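You operate a simulated robot arm through the tools that you are given. There is no shell and no other tool.

The job below is to be done with a simulated robot arm. You get a single attempt, and the scene is never put back.

Task
Swap the grey former for the white one, set 30 mm and 110C.
Fine: green bolt in before the swap and out after it; grey former into the black tray; yellow dial 30 mm, black dial 110C.

It is judged by the outcome, as a careful person would: the job done as asked, and still so three seconds after it is handed in. It fails if anything else is knocked over, pushed out of place, dropped, spilled or broken.

Robot
A 6-joint arm with a two-finger gripper, fixed in place. Base frame: the origin is at the foot of the arm, x ahead of it, y to its left, z up; the work surface is at about z = 800. Readings come in mm, degrees, newtons and seconds.
It reaches about 1298 mm from its shoulder. Its first joint turns from -149.0 to 149.0 degrees. Payload 1.57 kg.
The TCP is the grasp point between the finger pads, 21 mm short of the fingertips. In the tool frame z runs along the fingers and y along their closing line. The gripper opens to 70 mm. The gripper's body begins 50 mm behind the TCP.
Orientation is that of the tool frame in the base frame, as a unit quaternion [x, y, z, w]. With the fingers straight down and closing along the base's y, the tool's x points along the base's -x, its y along +y and its z along -z.

Tools
- The arm moves only by the tool drive_tool. Its argument "motion" is one flat list of numbers, 7 for each row, row after row: the turn, a rotation vector about the base's x, y, z in degrees, then the shift along the base's x, y, z in mm, then the opening in per cent of the stroke, from 0 (shut) to 100 (fully open). In form: [ax, ay, az, tx, ty, tz, gripper, ax, ay, az, tx, ty, tz, gripper, ...]. A call has 1 to 20 rows; each row shifts and turns the commanded pose from where the row before left it. Rows are played at 5 a second. More than 50 mm and 8.6 degrees between two rows, or a gripper value outside its range, and nothing of the call is played. Where a pose cannot be reached the arm comes as near as it can. A force on the tool above 50 N (or 10 N above the force at the start of the call, whichever is more), or a blocked arm, ends the call early, and 0.2 s more pass. The fingers move at their own pace and stop on an object; they squeeze with about 28 N. The grip force told is the motor's: it shows also when the fingers shut on nothing. Time passes only in rows, and 0.2 s behind the last, so rows that do not move let the fingers close. It gives the time, the measured TCP pose, the force on the tool (base axes), the opening and the grip force at its end, in the units of the frame above (readings bear some noise), with the torque about the TCP (base axes, N m) and any sound that the robot's microphone picked up, and new pictures: "pictures" is both (left out), scene, wrist or none.
- Cameras (640 x 400 px; columns grow to the right, rows downward): "scene" is fixed at [400.5, 651.1, 1530.7]; the picture's right is [-0.91, -0.42, 0.00], its down [-0.27, 0.60, -0.75] and it looks along [0.31, -0.69, -0.66] (base axes); focal length 332 px, centre (320, 200). "wrist" rides on the gripper at [79, 4, -81] in the tool frame; the picture's right is [-0.05, 1.00, 0.00], its down [-0.67, -0.04, -0.75] and it looks along [-0.74, -0.04, 0.67] (tool axes); focal length 256 px, centre (320, 200). There is no depth. A picture from a camera that has moved, and an enlarged one, comes with that camera's place and axes in the base frame and with its lens.
- slide_trunk(by): slides the trunk up (or, below 0, down) by that many mm; the arm rides with it, the base frame stays. It gives what a move gives, with no picture.
- enlarge(camera, box): a new picture of the part [left, top, right, bottom] of that camera's present view, enlarged. It takes no simulated time.
- close_job(): hands the job in; it is judged then, once.

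Nothing tells you positions but the pictures and the camera data. Unless the task says otherwise, let go and move clear before handing in.

The tools are called after "Call:" as name(argument=value, ...) on one line, values as JSON. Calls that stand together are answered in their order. drive_tool: Moves the arm, as the interface text tells. Its arguments: {"type":"object","properties":{"motion":{"type":"array","items":{"type":"number"}},"pictures":{"type":"string","enum":["both","scene","wrist","none"]}},"required":["motion"]} The other tools are called the same way: slide_trunk (by) slides the trunk up or down; enlarge (camera, box) takes an enlarged picture of a part of a camera's view; close_job () hands the job in.

At the start:

```text
clock: 0.0
ee_pos: [654.7, -88.3, 1128.4]
orientation: [0.0, 1.0, 0.0, -0.001]
contact_force: [-0.8, -0.1, -1.5]
moment: [0.03, -0.01, -0.03]
finger_gap: 69.9
finger_force: 0.0
trunk travel left (down, up): [-809.0, 161.0]
```

scene: 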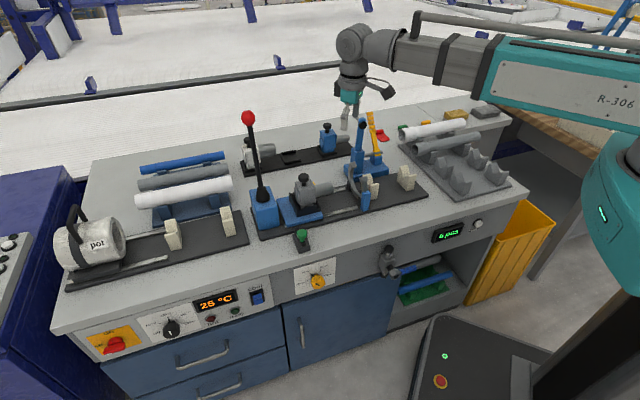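
wrist: 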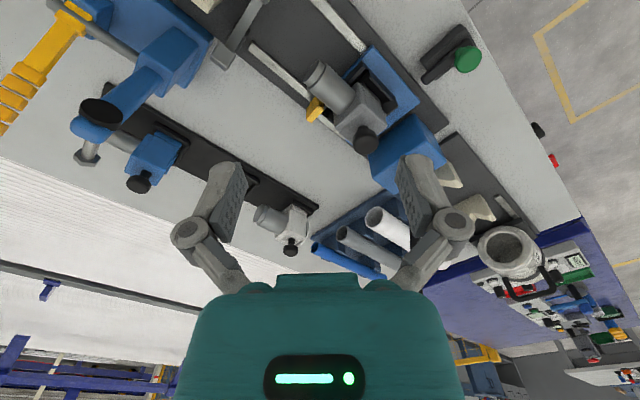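

I see a pipe-forming bench with several formers, a green knob/bolt near the front edge, a yellow and a black dial on the front panel. I'll look closer before moving anything.

Call:
enlarge(camera="scene", box=[220, 100, 380, 200])

Call:
enlarge(camera="scene", box=[240, 160, 400, 260])

Call:
enlarge(camera="scene", box=[60, 260, 380, 400])

Call:
enlarge(camera="scene", box=[340, 90, 540, 215])

Call:
enlarge(camera="wrist", box=[200, 0, 520, 200])

```text
4.00 times, centred on (300, 150) of scene
camera zoom: at [400.5, 651.1, 1530.7], right [-0.91, -0.42, 0.0], down [-0.27, 0.6, -0.75], along [0.31, -0.69, -0.66], focal length 1327 px, centre (400, 400)
```

zoom: 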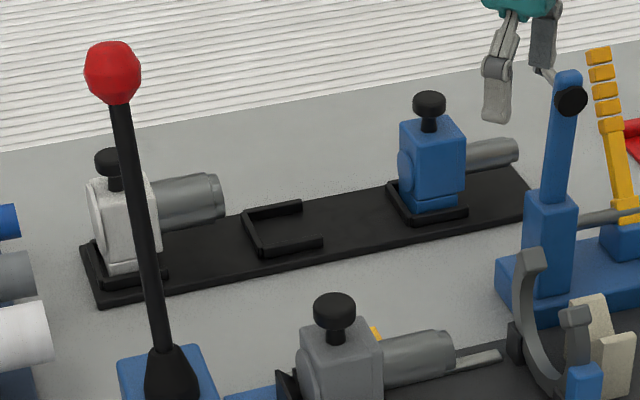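

```text
4.00 times, centred on (320, 210) of scene
camera zoom: at [400.5, 651.1, 1530.7], right [-0.91, -0.42, 0.0], down [-0.27, 0.6, -0.75], along [0.31, -0.69, -0.66], focal length 1327 px, centre (320, 160)
```

zoom: 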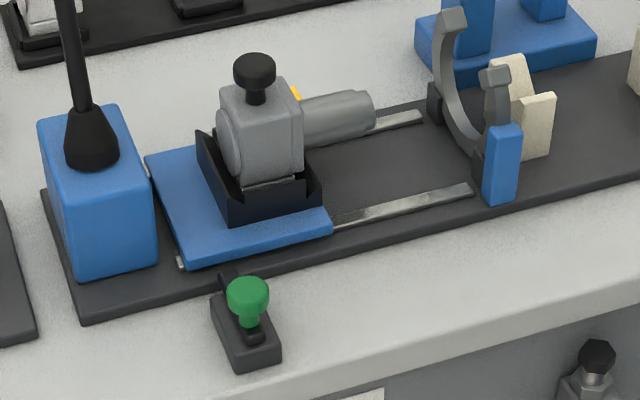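

```text
2.00 times, centred on (220, 330) of scene
camera zoom: at [400.5, 651.1, 1530.7], right [-0.91, -0.42, 0.0], down [-0.27, 0.6, -0.75], along [0.31, -0.69, -0.66], focal length 664 px, centre (520, -60)
```

zoom: 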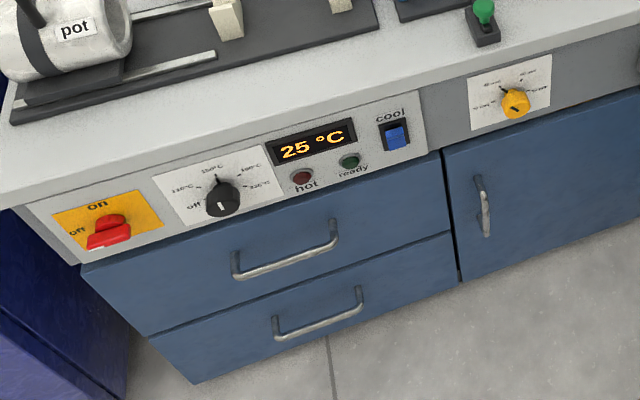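

```text
3.20 times, centred on (440, 152) of scene
camera zoom: at [400.5, 651.1, 1530.7], right [-0.91, -0.42, 0.0], down [-0.27, 0.6, -0.75], along [0.31, -0.69, -0.66], focal length 1062 px, centre (-64, 352)
```

zoom: 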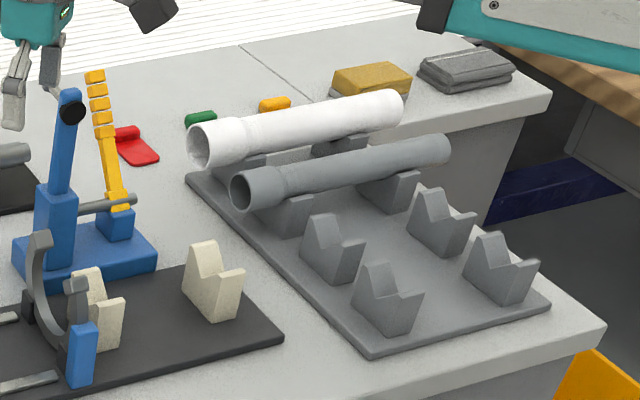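

```text
2.00 times, centred on (360, 100) of wrist
camera zoom: at [573.8, -84.0, 1208.7], right [0.05, 1.0, 0.0], down [0.67, -0.04, 0.75], along [0.74, -0.04, -0.67], focal length 512 px, centre (240, 400)
```

zoom: 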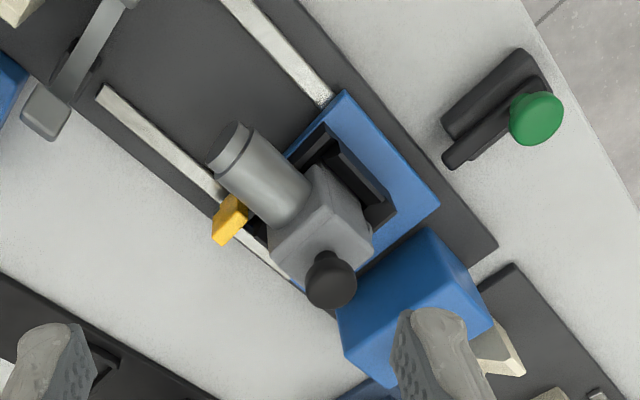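

The bench is turned about 45° in the base frame, with its front facing (-x,+y). I'll zoom further on the dials, the bolt, and the former holders.

Call:
enlarge(camera="scene", box=[135, 300, 215, 350])

Call:
enlarge(camera="scene", box=[285, 255, 349, 295])

Call:
enlarge(camera="scene", box=[270, 165, 350, 215])

Call:
enlarge(camera="scene", box=[280, 215, 328, 255])

Call:
enlarge(camera="scene", box=[236, 130, 316, 180])

Call:
enlarge(camera="scene", box=[30, 200, 250, 340])

Call:
enlarge(camera="scene", box=[330, 200, 530, 325])

```text
8.00 times, centred on (175, 325) of scene
camera zoom: at [400.5, 651.1, 1530.7], right [-0.91, -0.42, 0.0], down [-0.27, 0.6, -0.75], along [0.31, -0.69, -0.66], focal length 2654 px, centre (1480, -800)
```

zoom: 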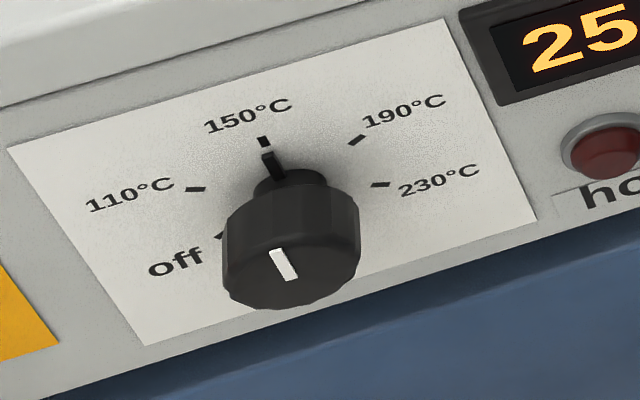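

```text
10.00 times, centred on (317, 275) of scene
camera zoom: at [400.5, 651.1, 1530.7], right [-0.91, -0.42, 0.0], down [-0.27, 0.6, -0.75], along [0.31, -0.69, -0.66], focal length 3317 px, centre (350, -550)
```

zoom: 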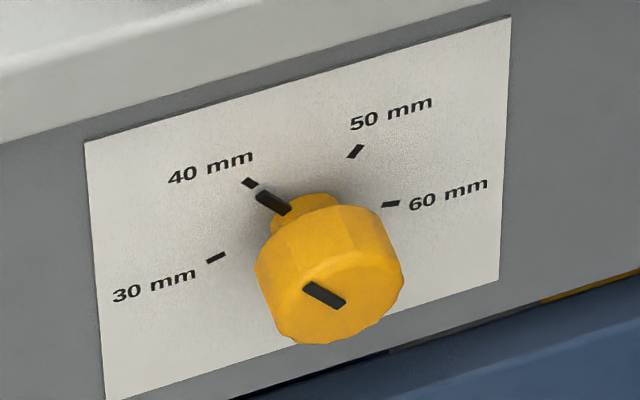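

```text
8.00 times, centred on (310, 190) of scene
camera zoom: at [400.5, 651.1, 1530.7], right [-0.91, -0.42, 0.0], down [-0.27, 0.6, -0.75], along [0.31, -0.69, -0.66], focal length 2654 px, centre (400, 280)
```

zoom: 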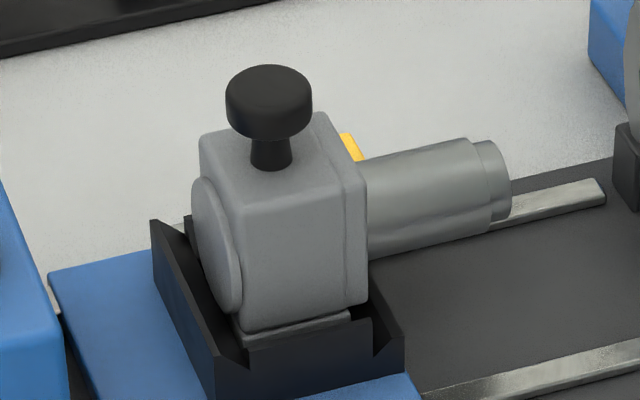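

```text
10.00 times, centred on (304, 235) of scene
camera zoom: at [400.5, 651.1, 1530.7], right [-0.91, -0.42, 0.0], down [-0.27, 0.6, -0.75], along [0.31, -0.69, -0.66], focal length 3317 px, centre (480, -150)
```

zoom: 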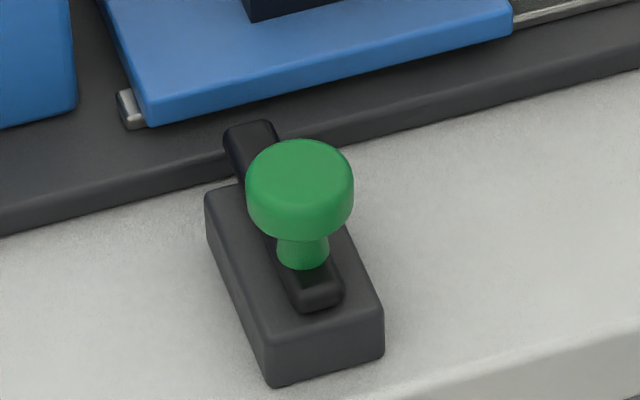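

```text
8.00 times, centred on (276, 155) of scene
camera zoom: at [400.5, 651.1, 1530.7], right [-0.91, -0.42, 0.0], down [-0.27, 0.6, -0.75], along [0.31, -0.69, -0.66], focal length 2654 px, centre (672, 560)
```

zoom: 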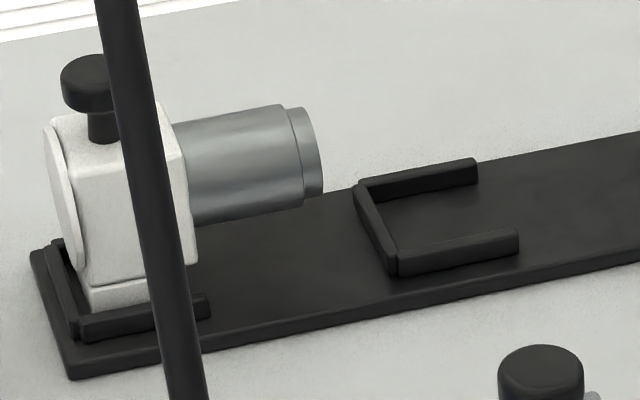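

```text
2.86 times, centred on (140, 270) of scene
camera zoom: at [400.5, 651.1, 1530.7], right [-0.91, -0.42, 0.0], down [-0.27, 0.6, -0.75], along [0.31, -0.69, -0.66], focal length 948 px, centre (834, 0)
```

zoom: 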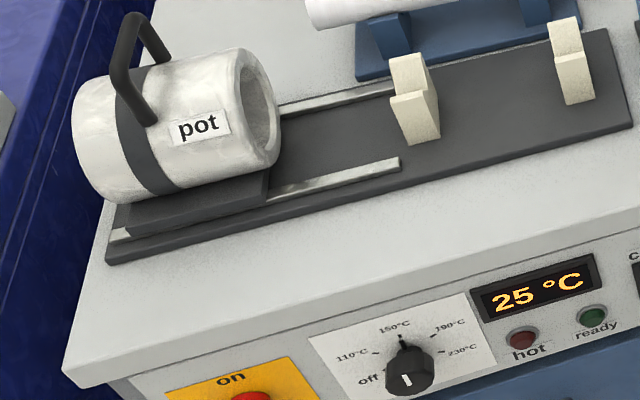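

```text
3.20 times, centred on (430, 262) of scene
camera zoom: at [400.5, 651.1, 1530.7], right [-0.91, -0.42, 0.0], down [-0.27, 0.6, -0.75], along [0.31, -0.69, -0.66], focal length 1062 px, centre (-32, 0)
```

zoom: 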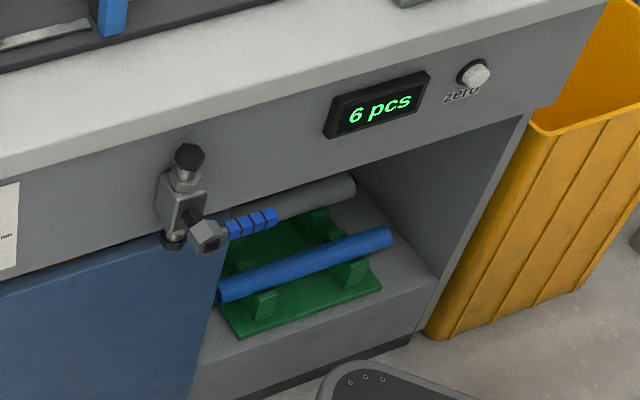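

The black dial points at 150 °C, the yellow one at 40 mm. The grey former sits in a carriage holder that has something yellow behind it, the white former and an empty U-seat are on the black rail behind. I'll turn the wrist square to the bench and look at the carriage from the front.

Call:
drive_tool(motion=[0, 0, -7.5, 1, 25.3, -10, 100, 0, 0, -7.5, 1, 25.3, -10, 100, 0, 0, -7.5, 1, 25.3, -20, 100, 0, 0, -7.5, 1, 25.3, -20, 100, 0, 0, -7.5, 1, 25.3, -30, 100, 0, 0, -7.5, 1, 25.3, -30, 100, 0, 0, 0, 0, 0, 0, 100])

```text
clock: 1.6
ee_pos: [658.4, 62.6, 1126.3]
orientation: [0.384, 0.923, 0.0, 0.0]
contact_force: [0.2, -0.2, 0.6]
moment: [-0.01, -0.06, -0.03]
finger_gap: 70.1
finger_force: 0.1
out of reach, approached as far as the arm can: row 1, 2, 3, 4, 5, 6
trunk travel left (down, up): [-809.0, 161.0]
camera wrist: at [604.7, 122.4, 1208.7], right [0.74, 0.67, 0.0], down [0.45, -0.5, 0.75], along [0.5, -0.56, -0.67], focal length 256 px, centre (320, 200)
```

scene: 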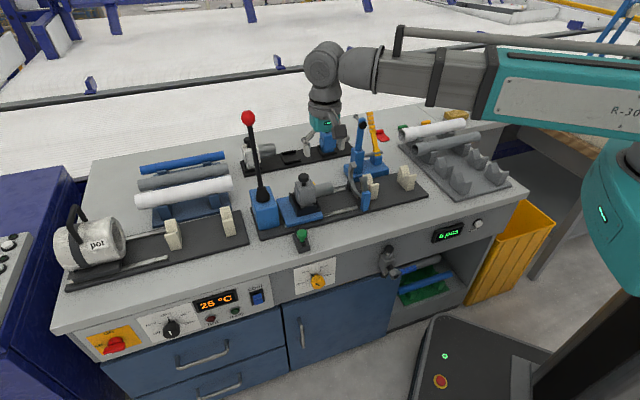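
wrist: 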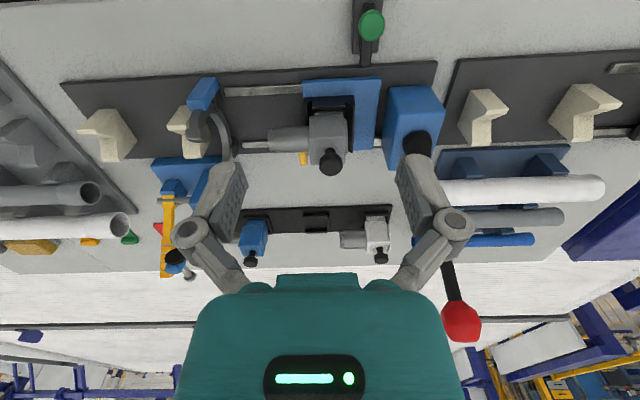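

The arm could not go lower at this trunk height, so I'll lower the trunk a bit, which brings the whole arm down; nothing is beneath the gripper down to about z = 870.

Call:
slide_trunk(by=-120)

Call:
drive_tool(motion=[0, 0, 0, 0, 0, 0, 100])

```text
clock: 3.1
ee_pos: [659.1, 62.7, 1008.1]
orientation: [0.383, 0.924, 0.0, 0.0]
contact_force: [-0.6, -0.7, 0.4]
moment: [-0.02, -0.03, -0.02]
finger_gap: 70.0
finger_force: 0.1
trunk travel left (down, up): [-689.0, 281.0]
```

```text
clock: 3.5
ee_pos: [658.8, 63.1, 1007.1]
orientation: [0.383, 0.924, 0.001, 0.001]
contact_force: [-0.3, -0.2, -0.1]
moment: [-0.01, 0.01, 0.02]
finger_gap: 70.0
finger_force: 0.0
trunk travel left (down, up): [-689.0, 281.0]
camera wrist: at [604.6, 122.0, 1088.7], right [0.74, 0.67, 0.0], down [0.45, -0.5, 0.75], along [0.5, -0.55, -0.67], focal length 256 px, centre (320, 200)
```

scene: 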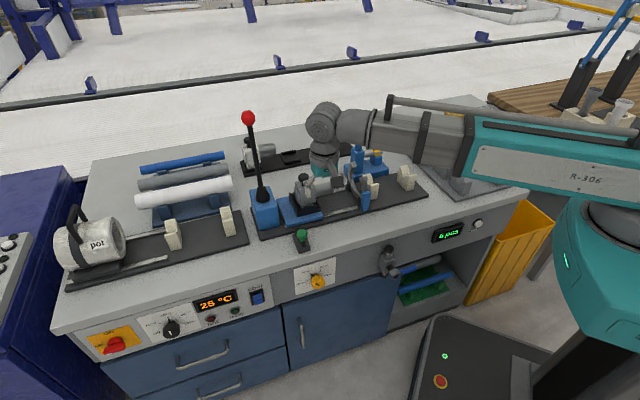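
wrist: 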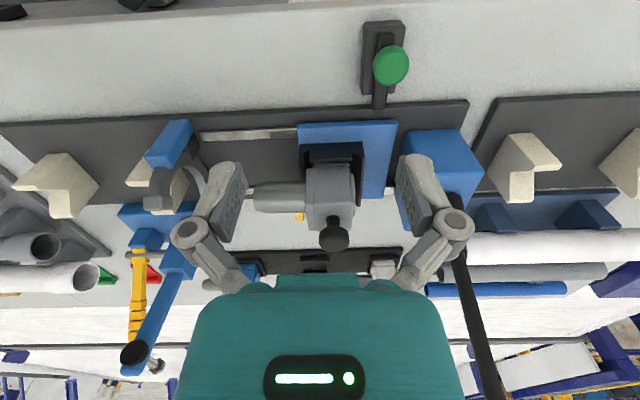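

Trunk lowering worked. I'll zoom on the carriage holder and the bolt from this view.

Call:
enlarge(camera="wrist", box=[230, 100, 420, 260])

Call:
enlarge(camera="wrist", box=[340, 10, 440, 130])

```text
2.50 times, centred on (325, 180) of wrist
camera zoom: at [604.6, 122.0, 1088.7], right [0.74, 0.67, 0.0], down [0.45, -0.5, 0.75], along [0.5, -0.55, -0.67], focal length 640 px, centre (308, 250)
```

zoom: 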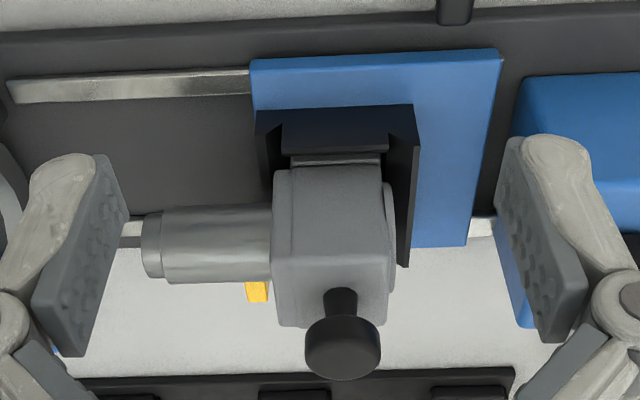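

```text
3.33 times, centred on (390, 70) of wrist
camera zoom: at [604.6, 122.0, 1088.7], right [0.74, 0.67, 0.0], down [0.45, -0.5, 0.75], along [0.5, -0.55, -0.67], focal length 853 px, centre (87, 633)
```

zoom: 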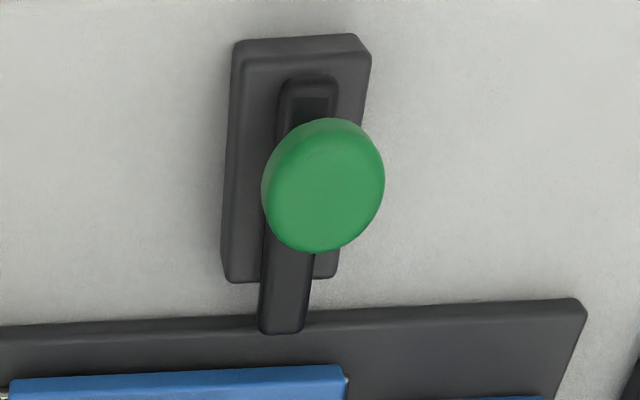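

I'd like a view from the front right of the holder. I'll lift the arm relative to the trunk while turning, then lower the trunk so the arm gets working room downwards.

Call:
drive_tool(motion=[0, 0, 7.5, 4.3, -18.7, 40, 100, 0, 0, 7.5, 4.3, -18.7, 40, 100, 0, 0, 7.5, 4.3, -18.7, 40, 100, 0, 0, 7.5, 4.3, -18.7, 40, 100, 0, 0, 0, 0, 0, 20, 100], pictures="none")

Call:
slide_trunk(by=-240)

Call:
drive_tool(motion=[0, 0, 0, 0, 0, 0, 100])

```text
clock: 4.7
ee_pos: [674.9, -12.2, 1007.3]
orientation: [0.129, 0.992, 0.001, 0.0]
contact_force: [-0.4, -0.9, -0.1]
moment: [0.05, 0.03, 0.0]
finger_gap: 70.1
finger_force: 0.1
out of reach, approached as far as the arm can: row 1, 2, 3, 4, 5
trunk travel left (down, up): [-689.0, 281.0]
```

```text
clock: 6.5
ee_pos: [674.0, -17.1, 818.0]
orientation: [0.13, 0.991, -0.009, 0.001]
contact_force: [-0.1, -4.8, 29.8]
moment: [-1.09, 0.32, 0.02]
finger_gap: 70.4
finger_force: 0.0
trunk travel left (down, up): [-498.0, 472.0]
stopped: the force on the tool passed its limit at 120 N (the readings are from after the stop); the commanded pose is now the measured one
```

```text
clock: 6.9
ee_pos: [673.1, -15.2, 818.4]
orientation: [0.13, 0.991, -0.009, 0.002]
contact_force: [-1.3, -5.7, 32.9]
moment: [-1.22, 0.39, 0.04]
finger_gap: 70.8
finger_force: 0.0
trunk travel left (down, up): [-498.0, 472.0]
camera wrist: at [596.6, 10.3, 898.7], right [0.31, 0.95, -0.02], down [0.63, -0.19, 0.75], along [0.71, -0.24, -0.66], focal length 256 px, centre (320, 200)
```

scene: 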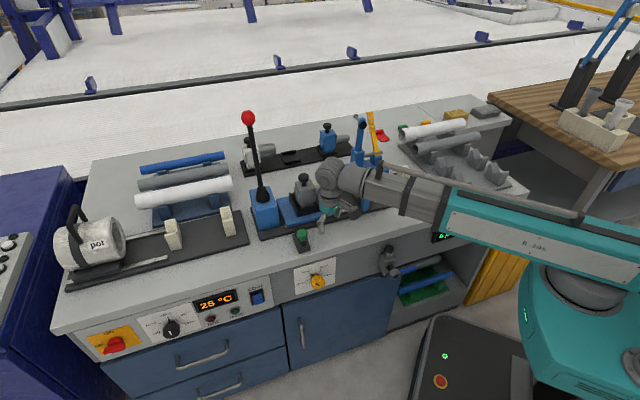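
wrist: 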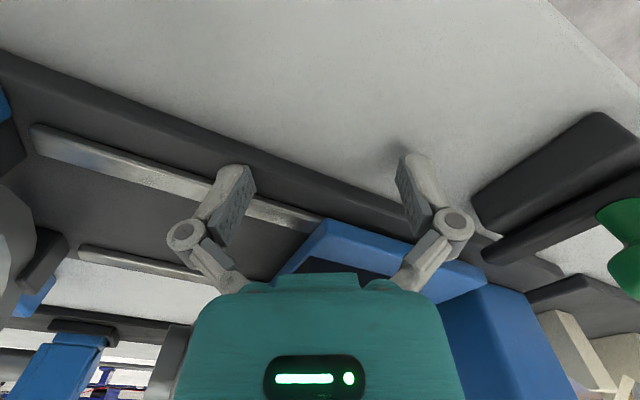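

The trunk went down onto the bench: the fingertips are pressing lightly on the surface, so I must lift off right away. I'll lift straight up a little with the trunk, as the arm itself seemed unable to change height.

Call:
slide_trunk(by=100)

```text
clock: 8.2
ee_pos: [676.4, -14.8, 916.1]
orientation: [0.131, 0.991, -0.008, 0.001]
contact_force: [-0.3, 0.3, 0.0]
moment: [-0.01, 0.02, -0.03]
finger_gap: 69.9
finger_force: 0.0
trunk travel left (down, up): [-598.0, 372.0]
```

Call:
drive_tool(motion=[0, 0, 0, 0, 0, 10, 100])

Call:
enlarge(camera="scene", box=[240, 160, 400, 260])

Call:
enlarge(camera="scene", box=[320, 80, 640, 280])

```text
clock: 8.6
ee_pos: [675.2, -15.1, 916.3]
orientation: [0.131, 0.991, -0.008, 0.001]
contact_force: [-0.5, 0.0, -0.3]
moment: [-0.04, 0.01, -0.02]
finger_gap: 69.9
finger_force: 0.0
out of reach, approached as far as the arm can: row 1
trunk travel left (down, up): [-598.0, 372.0]
camera wrist: at [598.5, 10.6, 997.2], right [0.31, 0.95, -0.02], down [0.63, -0.19, 0.75], along [0.71, -0.24, -0.66], focal length 256 px, centre (320, 200)
```

scene: 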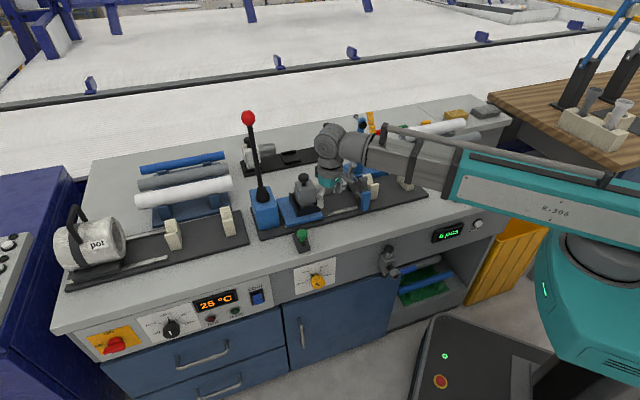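
wrist: 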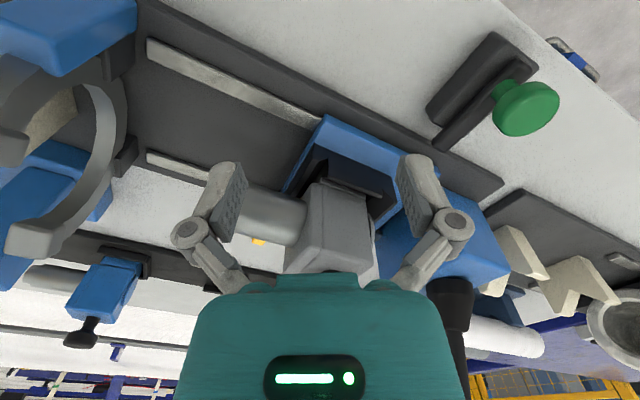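

```text
4.00 times, centred on (320, 210) of scene
camera zoom: at [400.5, 651.1, 1530.7], right [-0.91, -0.42, 0.0], down [-0.27, 0.6, -0.75], along [0.31, -0.69, -0.66], focal length 1327 px, centre (320, 160)
```

zoom: 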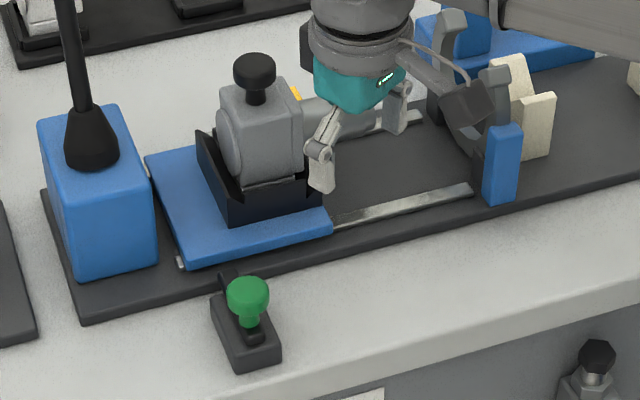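

```text
2.00 times, centred on (480, 180) of scene
camera zoom: at [400.5, 651.1, 1530.7], right [-0.91, -0.42, 0.0], down [-0.27, 0.6, -0.75], along [0.31, -0.69, -0.66], focal length 664 px, centre (0, 240)
```

zoom: 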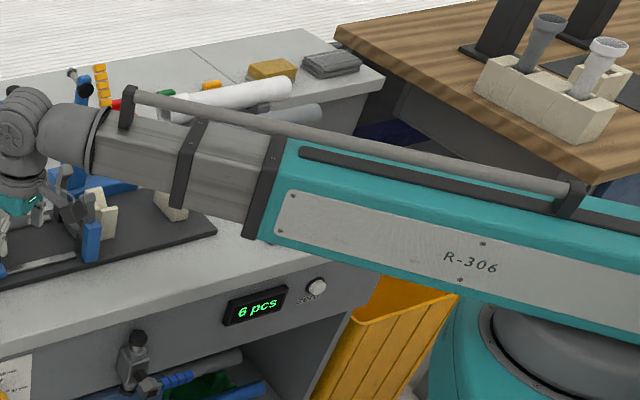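

The bench looks undisturbed. The arm is a telescoping boom, so height comes only from the trunk; from now on I'll change height by small trunk slides. Now a closer look at the holder from here.

Call:
enlarge(camera="wrist", box=[220, 100, 440, 280])

Call:
enlarge(camera="wrist", box=[420, 20, 580, 160])

```text
2.22 times, centred on (330, 190) of wrist
camera zoom: at [598.5, 10.6, 997.2], right [0.31, 0.95, -0.02], down [0.63, -0.19, 0.75], along [0.71, -0.24, -0.66], focal length 569 px, centre (298, 222)
```

zoom: 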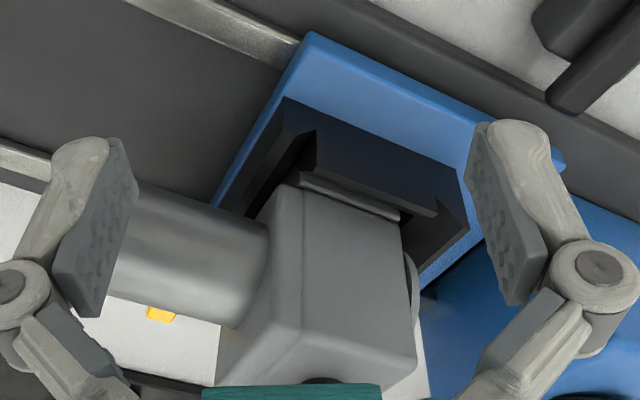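

```text
2.86 times, centred on (500, 90) of wrist
camera zoom: at [598.5, 10.6, 997.2], right [0.31, 0.95, -0.02], down [0.63, -0.19, 0.75], along [0.71, -0.24, -0.66], focal length 731 px, centre (-194, 514)
```

zoom: 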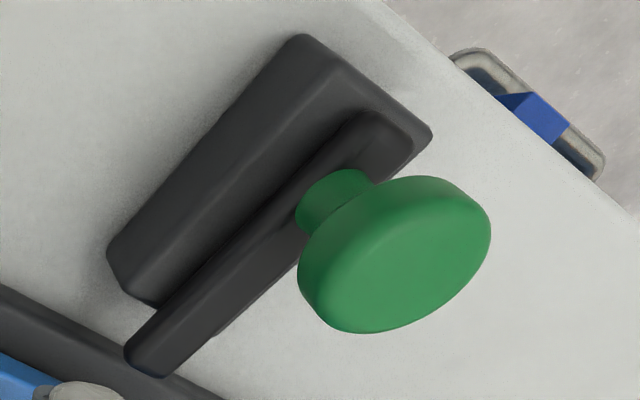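

The holder looks like a dovetail channel running front-to-back, and the yellow part is behind it. I'll raise the trunk and look from the rear right to understand the yellow piece and which end of the channel is open.

Call:
slide_trunk(by=175)

```text
clock: 10.6
ee_pos: [675.4, -14.2, 1091.9]
orientation: [0.131, 0.991, -0.008, 0.001]
contact_force: [0.1, 0.0, 0.3]
moment: [0.01, -0.03, 0.0]
finger_gap: 70.1
finger_force: 0.0
trunk travel left (down, up): [-773.0, 197.0]
```

Call:
drive_tool(motion=[0.93, 0, 7.5, 6.3, -19.9, 0, 100, 0, 0, 7.5, 6.3, -19.9, 0, 100, 0, 0, 7.5, 6.3, -19.9, 0, 100, 0, 0, 7.5, 6.3, -19.9, 0, 100, 0, 0, 7.5, 6.3, -19.9, 0, 100, 0, 0, 7.5, 6.3, -19.9, 0, 100, 0, 0, 7.5, 6.3, -19.9, 0, 100, 0, 0, 7.5, 6.3, -19.9, 0, 100, 0, 0, 7.5, 6.3, -19.9, 0, 100, 0, 0, 7.5, 6.3, -19.9, 0, 100, 0, 0, 7.5, 6.3, -19.9, 0, 100, 0, 0, 7.5, 6.3, -19.9, 0, 100, 0, 0, 7.5, 6.3, -19.9, 0, 100, 0, 0, 7.5, 6.3, -19.9, 0, 100])

```text
clock: 13.6
ee_pos: [765.1, -293.9, 1091.5]
orientation: [0.708, -0.706, -0.001, 0.001]
contact_force: [-0.4, -0.5, 0.4]
moment: [0.0, -0.02, -0.02]
finger_gap: 70.0
finger_force: 0.1
trunk travel left (down, up): [-773.0, 197.0]
camera wrist: at [759.3, -373.5, 1172.4], right [-1.0, 0.05, 0.0], down [0.03, 0.67, 0.75], along [0.04, 0.74, -0.67], focal length 256 px, centre (320, 200)
```

scene: 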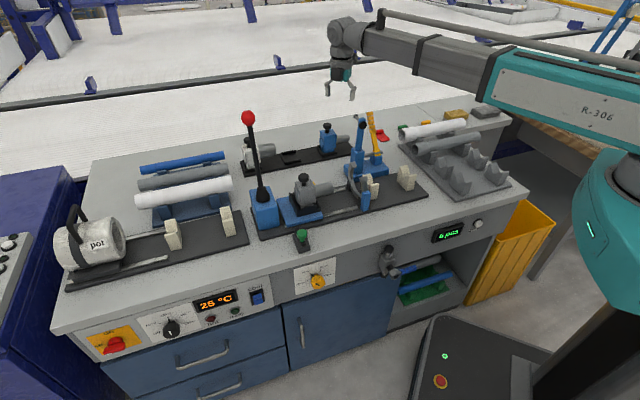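
wrist: 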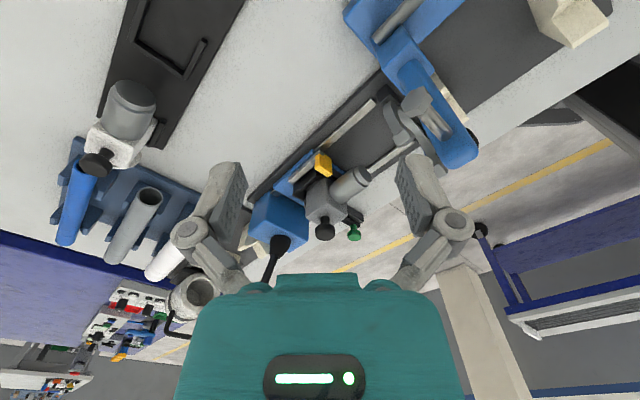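

Call:
enlarge(camera="wrist", box=[250, 120, 410, 250])

Call:
enlarge(camera="wrist", box=[60, 0, 260, 200])

```text
3.08 times, centred on (330, 185) of wrist
camera zoom: at [759.3, -373.5, 1172.4], right [-1.0, 0.05, 0.0], down [0.03, 0.67, 0.75], along [0.04, 0.74, -0.67], focal length 788 px, centre (289, 246)
```

zoom: 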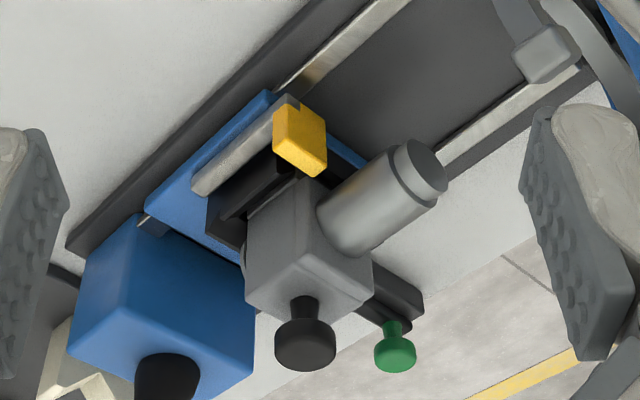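

```text
2.00 times, centred on (160, 100) of wrist
camera zoom: at [759.3, -373.5, 1172.4], right [-1.0, 0.05, 0.0], down [0.03, 0.67, 0.75], along [0.04, 0.74, -0.67], focal length 512 px, centre (640, 400)
```

zoom: 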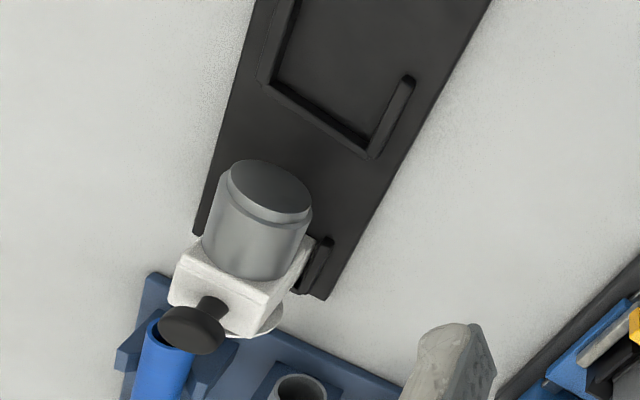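

There's a grey bar with a yellow grip across the rear of the holder—probably a latch. I'll go nearer from behind for a better look.

Call:
drive_tool(motion=[0, 0, 7.5, 15.6, 35.6, 0, 100, 0, 0, 7.5, 15.6, 35.6, 0, 100, 0, 0, 7.5, 15.6, 35.6, 0, 100, 0, 0, 7.5, 15.6, 35.6, 0, 100], pictures="none")

Call:
slide_trunk(by=-120)

Call:
drive_tool(motion=[0, 0, 0, 0, 0, 0, 100])

```text
clock: 14.6
ee_pos: [827.4, -151.4, 1090.0]
orientation: [0.866, -0.5, 0.0, 0.001]
contact_force: [0.4, 0.2, -0.2]
moment: [-0.04, -0.04, 0.02]
finger_gap: 70.1
finger_force: 0.0
trunk travel left (down, up): [-773.0, 197.0]
```

```text
clock: 16.1
ee_pos: [827.1, -151.2, 971.7]
orientation: [0.866, -0.5, -0.001, -0.001]
contact_force: [1.4, -0.7, 0.3]
moment: [-0.01, -0.02, 0.02]
finger_gap: 70.2
finger_force: 0.0
trunk travel left (down, up): [-653.0, 317.0]
```

```text
clock: 16.5
ee_pos: [826.6, -151.6, 971.2]
orientation: [0.866, -0.499, 0.0, -0.001]
contact_force: [0.5, 0.1, 1.4]
moment: [0.03, 0.01, 0.05]
finger_gap: 69.7
finger_force: 0.0
trunk travel left (down, up): [-653.0, 317.0]
camera wrist: at [861.7, -222.5, 1052.5], right [-0.89, -0.45, 0.0], down [-0.3, 0.59, 0.75], along [-0.34, 0.66, -0.67], focal length 256 px, centre (320, 200)
```

scene: 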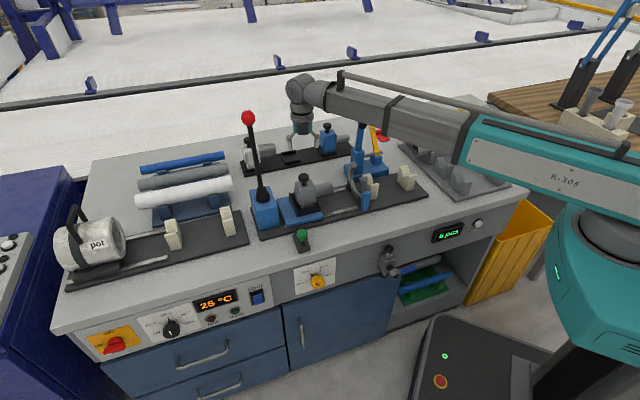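
wrist: 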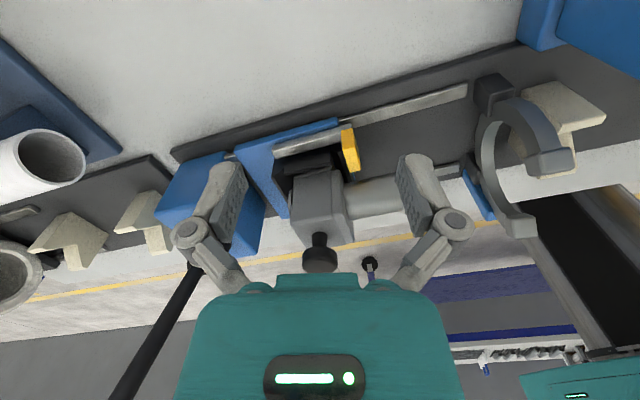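

Call:
enlarge(camera="wrist", box=[230, 110, 390, 210])

Call:
enlarge(camera="wrist", box=[230, 110, 440, 280])

```text
4.00 times, centred on (310, 160) of wrist
camera zoom: at [861.7, -222.5, 1052.5], right [-0.89, -0.45, 0.0], down [-0.3, 0.59, 0.75], along [-0.34, 0.66, -0.67], focal length 1024 px, centre (360, 360)
```

zoom: 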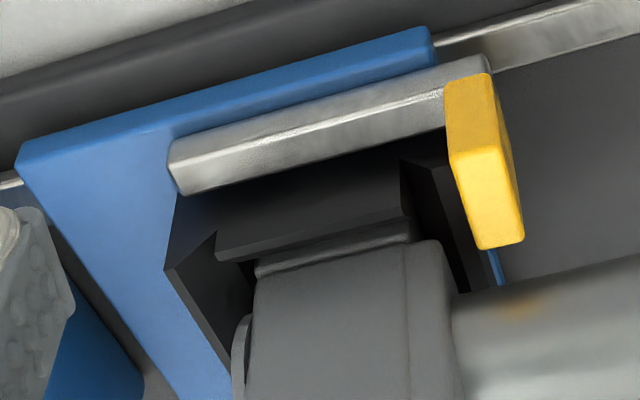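

```text
2.35 times, centred on (335, 195) of wrist
camera zoom: at [861.7, -222.5, 1052.5], right [-0.89, -0.45, 0.0], down [-0.3, 0.59, 0.75], along [-0.34, 0.66, -0.67], focal length 602 px, centre (285, 212)
```

zoom: 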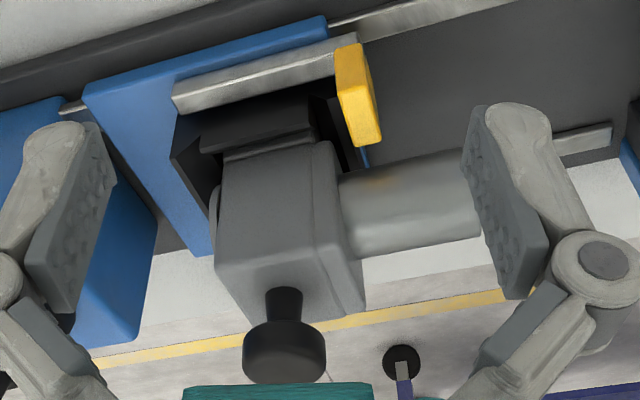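

Call:
enlarge(camera="wrist", box=[265, 140, 313, 180])

Call:
enlarge(camera="wrist", box=[315, 115, 375, 185])

Call:
enlarge(camera="scene", box=[286, 185, 326, 220])

```text
10.00 times, centred on (289, 160) of wrist
camera zoom: at [861.7, -222.5, 1052.5], right [-0.89, -0.45, 0.0], down [-0.3, 0.59, 0.75], along [-0.34, 0.66, -0.67], focal length 2560 px, centre (630, 600)
```

zoom: 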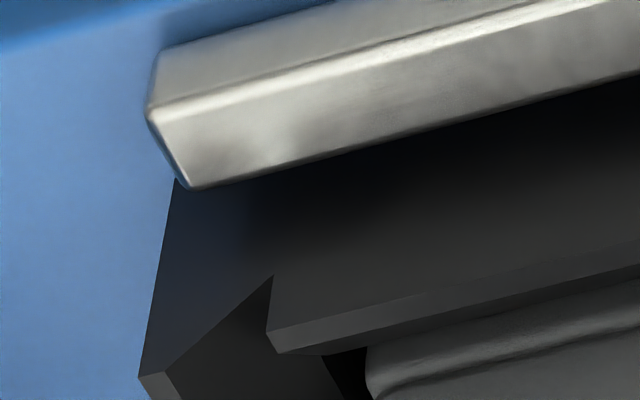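

```text
5.71 times, centred on (345, 150) of wrist
camera zoom: at [861.7, -222.5, 1052.5], right [-0.89, -0.45, 0.0], down [-0.3, 0.59, 0.75], along [-0.34, 0.66, -0.67], focal length 1463 px, centre (177, 486)
```

zoom: 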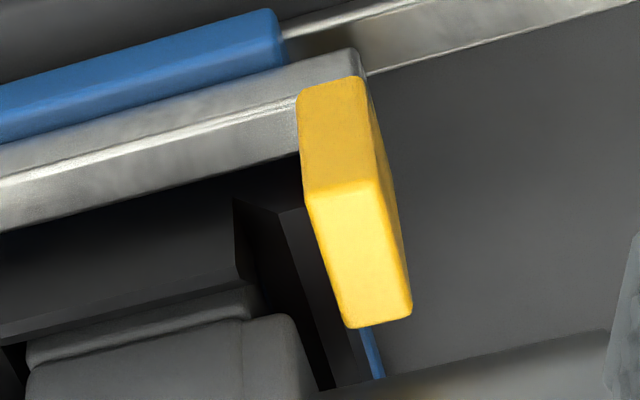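

```text
11.43 times, centred on (306, 202) of scene
camera zoom: at [400.5, 651.1, 1530.7], right [-0.91, -0.42, 0.0], down [-0.27, 0.6, -0.75], along [0.31, -0.69, -0.66], focal length 3791 px, centre (480, 171)
```

zoom: 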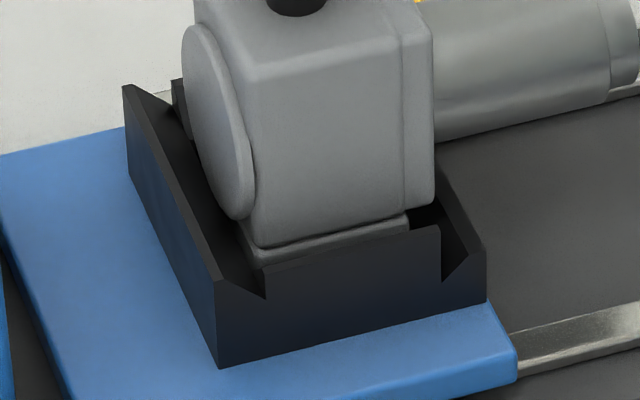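

The holder is a funnel pocket (chamfered on all sides), so the former should lift straight up; the yellow-tabbed bar lies behind it on the carriage. I'll go back up and around to the front to inspect the green bolt.

Call:
slide_trunk(by=120)

Call:
drive_tool(motion=[0, 0, -8.25, -9.65, 15.95, 0, 100, 0, 0, -8.25, -9.65, 15.95, 0, 100, 0, 0, -8.25, -9.65, 15.95, 0, 100, 0, 0, -8.25, -9.65, 15.95, 0, 100, 0, 0, -8.25, -9.65, 15.95, 0, 100, 0, 0, -8.25, -9.65, 15.95, 0, 100, 0, 0, -8.25, -9.65, 15.95, 0, 100, 0, 0, -8.25, -9.65, 15.95, 0, 100, 0, 0, -8.25, -9.65, 15.95, 0, 100, 0, 0, -8.25, -9.65, 15.95, 0, 100, 0, 0, -8.25, -9.65, 15.95, 0, 100, 0, 0, -8.25, -9.65, 15.95, 0, 100, 0, 0, -8.25, -9.65, 15.95, 0, 100, 0, 0, -8.25, -9.65, 15.95, 0, 100, 0, 0, -8.25, -9.65, 15.95, 0, 100, 0, 0, -8.25, -9.65, 15.95, 0, 100, 0, 0, -8.25, -9.65, 15.95, 0, 100, 0, 0, -8.25, -9.65, 15.95, 0, 100, 0, 0, -8.25, -9.65, 15.95, 0, 100, 0, 0, -8.25, -9.65, 15.95, 0, 100])

```text
clock: 18.0
ee_pos: [827.8, -151.4, 1091.7]
orientation: [0.866, -0.5, -0.001, 0.0]
contact_force: [-0.2, -0.4, 0.0]
moment: [0.02, -0.02, -0.02]
finger_gap: 70.2
finger_force: 0.0
trunk travel left (down, up): [-773.0, 197.0]
```

```text
clock: 22.2
ee_pos: [632.7, 166.1, 1091.2]
orientation: [0.383, 0.924, 0.0, 0.001]
contact_force: [0.6, 0.3, -0.8]
moment: [-0.03, 0.01, 0.0]
finger_gap: 70.1
finger_force: 0.0
trunk travel left (down, up): [-773.0, 197.0]
camera wrist: at [578.3, 225.5, 1172.5], right [0.75, 0.67, 0.0], down [0.44, -0.5, 0.75], along [0.5, -0.56, -0.67], focal length 256 px, centre (320, 200)
```

scene: 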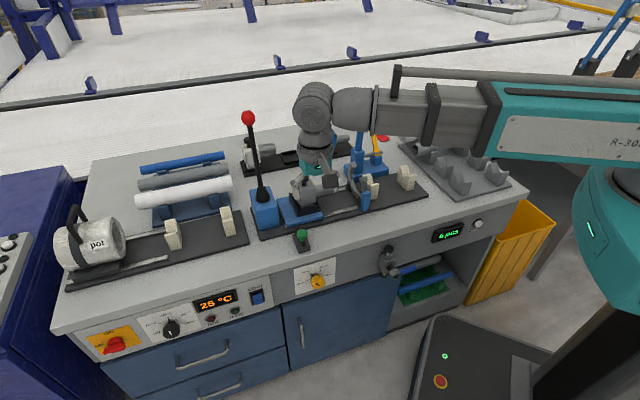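
wrist: 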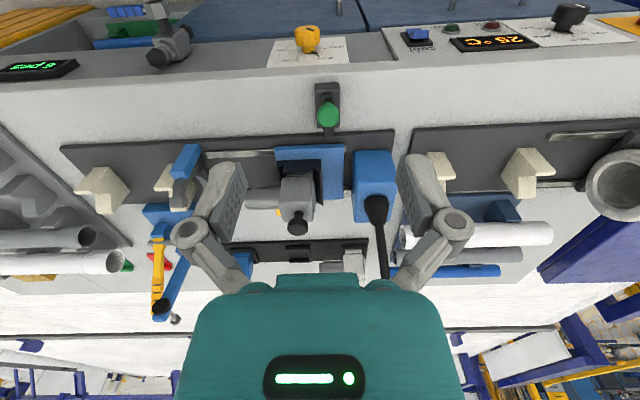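

Call:
enlarge(camera="wrist", box=[290, 70, 370, 140])

Call:
enlarge(camera="wrist", box=[260, 0, 640, 80])

Call:
enlarge(camera="wrist", box=[240, 140, 400, 280])

```text
5.71 times, centred on (330, 105) of wrist
camera zoom: at [578.3, 225.5, 1172.5], right [0.75, 0.67, 0.0], down [0.44, -0.5, 0.75], along [0.5, -0.56, -0.67], focal length 1463 px, centre (263, 743)
```

zoom: 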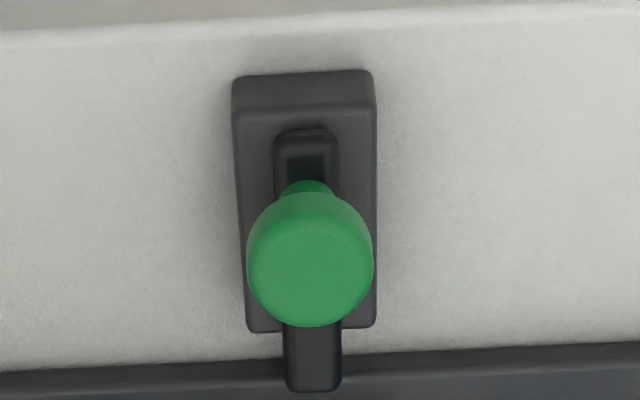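

```text
1.68 times, centred on (450, 40) of wrist
camera zoom: at [578.3, 225.5, 1172.5], right [0.75, 0.67, 0.0], down [0.44, -0.5, 0.75], along [0.5, -0.56, -0.67], focal length 431 px, centre (101, 470)
```

zoom: 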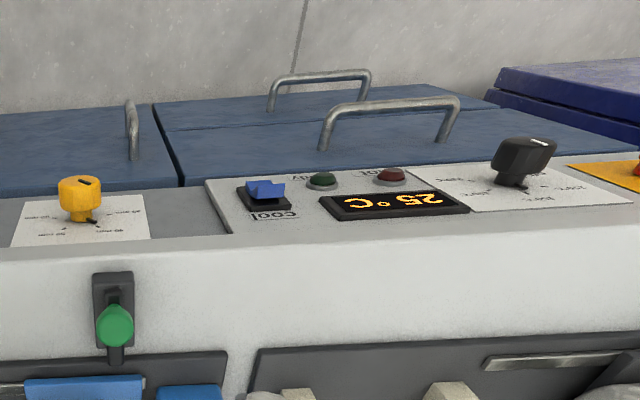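

```text
2.86 times, centred on (320, 210) of wrist
camera zoom: at [578.3, 225.5, 1172.5], right [0.75, 0.67, 0.0], down [0.44, -0.5, 0.75], along [0.5, -0.56, -0.67], focal length 731 px, centre (320, 171)
```

zoom: 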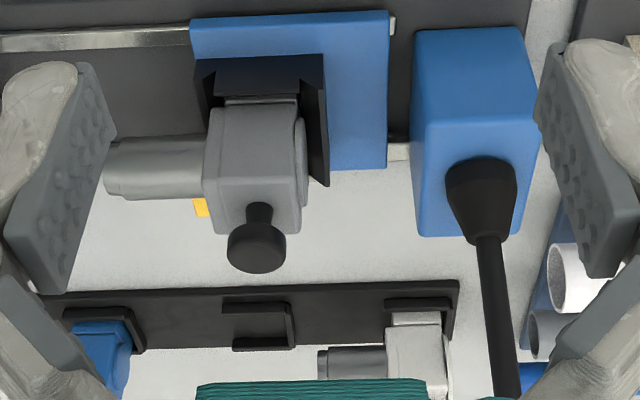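

Call:
enlarge(camera="wrist", box=[315, 85, 347, 105])

Call:
enlarge(camera="scene", box=[292, 235, 324, 255])

Call:
enlarge(camera="wrist", box=[310, 115, 350, 150])

```text
16.00 times, centred on (331, 95) of wrist
camera zoom: at [578.3, 225.5, 1172.5], right [0.75, 0.67, 0.0], down [0.44, -0.5, 0.75], along [0.5, -0.56, -0.67], focal length 4096 px, centre (144, 1880)
```

zoom: 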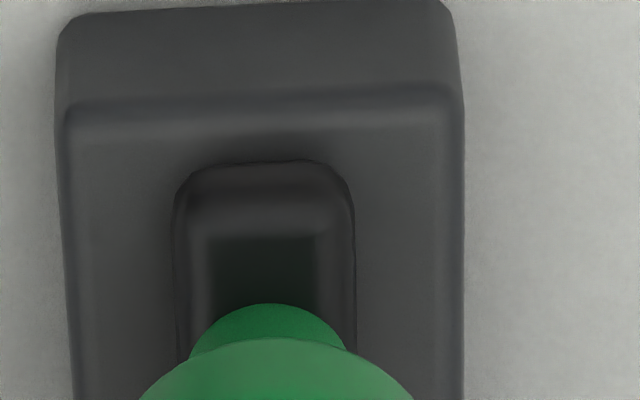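

```text
16.00 times, centred on (308, 245) of scene
camera zoom: at [400.5, 651.1, 1530.7], right [-0.91, -0.42, 0.0], down [-0.27, 0.6, -0.75], along [0.31, -0.69, -0.66], focal length 5308 px, centre (512, -520)
```

zoom: 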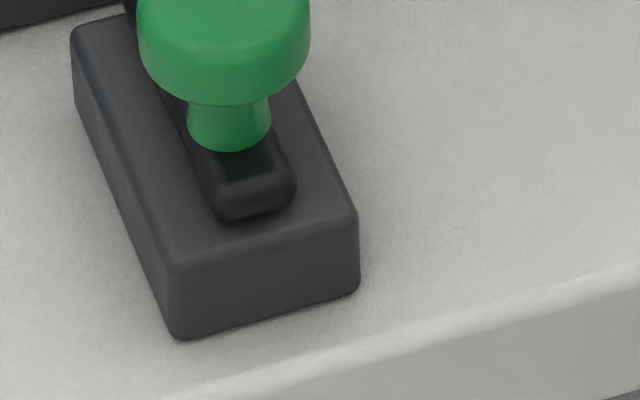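

```text
11.43 times, centred on (330, 132) of wrist
camera zoom: at [578.3, 225.5, 1172.5], right [0.75, 0.67, 0.0], down [0.44, -0.5, 0.75], along [0.5, -0.56, -0.67], focal length 2926 px, centre (206, 971)
```

zoom: 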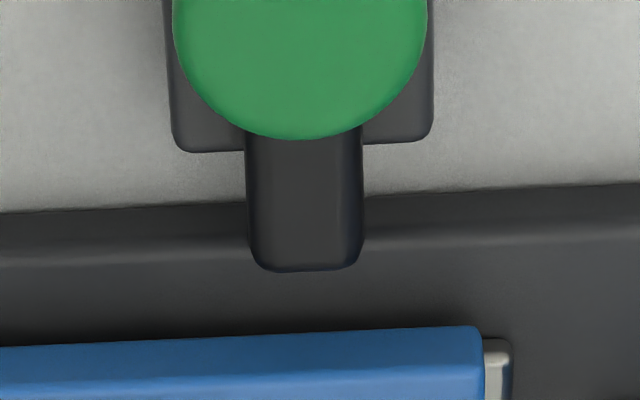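

Position estimate for the green knob: s≈570, d≈431 (x≈708, y≈98), top z≈860; the slider tip stops just short of the blue carriage plate. I'll move above it and lower in steps.

Call:
drive_tool(motion=[0, 0, 0, 25.1, -22.6, 0, 100, 0, 0, 0, 25.1, -22.6, 0, 100, 0, 0, 0, 25.1, -22.5, 0, 100, 0, 0, 0, 0, 0, 0, 100], pictures="none")

Call:
slide_trunk(by=-180)

Call:
drive_tool(motion=[0, 0, 0, 0, 0, 0, 100])

```text
clock: 23.2
ee_pos: [707.8, 97.3, 1092.0]
orientation: [0.383, 0.924, 0.0, 0.0]
contact_force: [-0.3, 0.3, 0.4]
moment: [-0.01, 0.0, 0.02]
finger_gap: 70.1
finger_force: 0.0
trunk travel left (down, up): [-773.0, 197.0]
```

```text
clock: 25.2
ee_pos: [708.5, 98.6, 912.2]
orientation: [0.382, 0.924, 0.0, 0.0]
contact_force: [-0.1, 0.0, 0.1]
moment: [0.05, -0.01, 0.02]
finger_gap: 70.0
finger_force: 0.0
trunk travel left (down, up): [-593.0, 377.0]
```

```text
clock: 25.6
ee_pos: [709.0, 97.8, 912.5]
orientation: [0.382, 0.924, 0.0, 0.0]
contact_force: [1.2, 0.5, 0.1]
moment: [0.01, -0.01, 0.03]
finger_gap: 69.8
finger_force: 0.1
trunk travel left (down, up): [-593.0, 377.0]
camera wrist: at [654.6, 157.3, 992.5], right [0.74, 0.67, 0.0], down [0.45, -0.5, 0.75], along [0.5, -0.55, -0.67], focal length 256 px, centre (320, 200)
```

scene: 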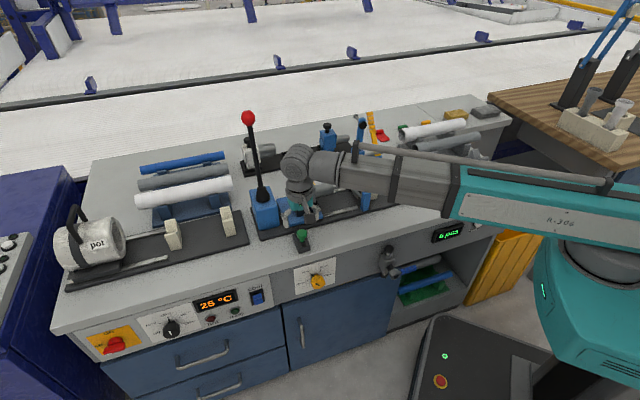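
wrist: 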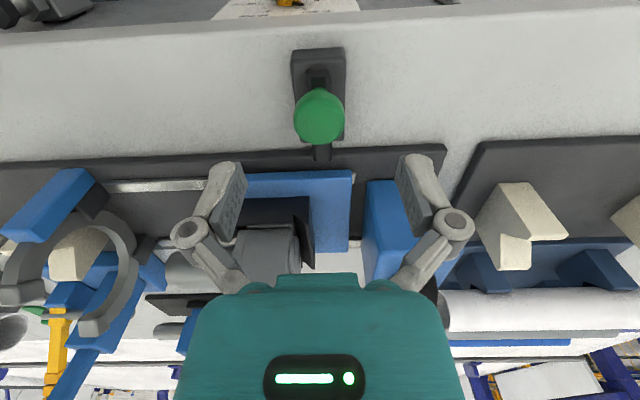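

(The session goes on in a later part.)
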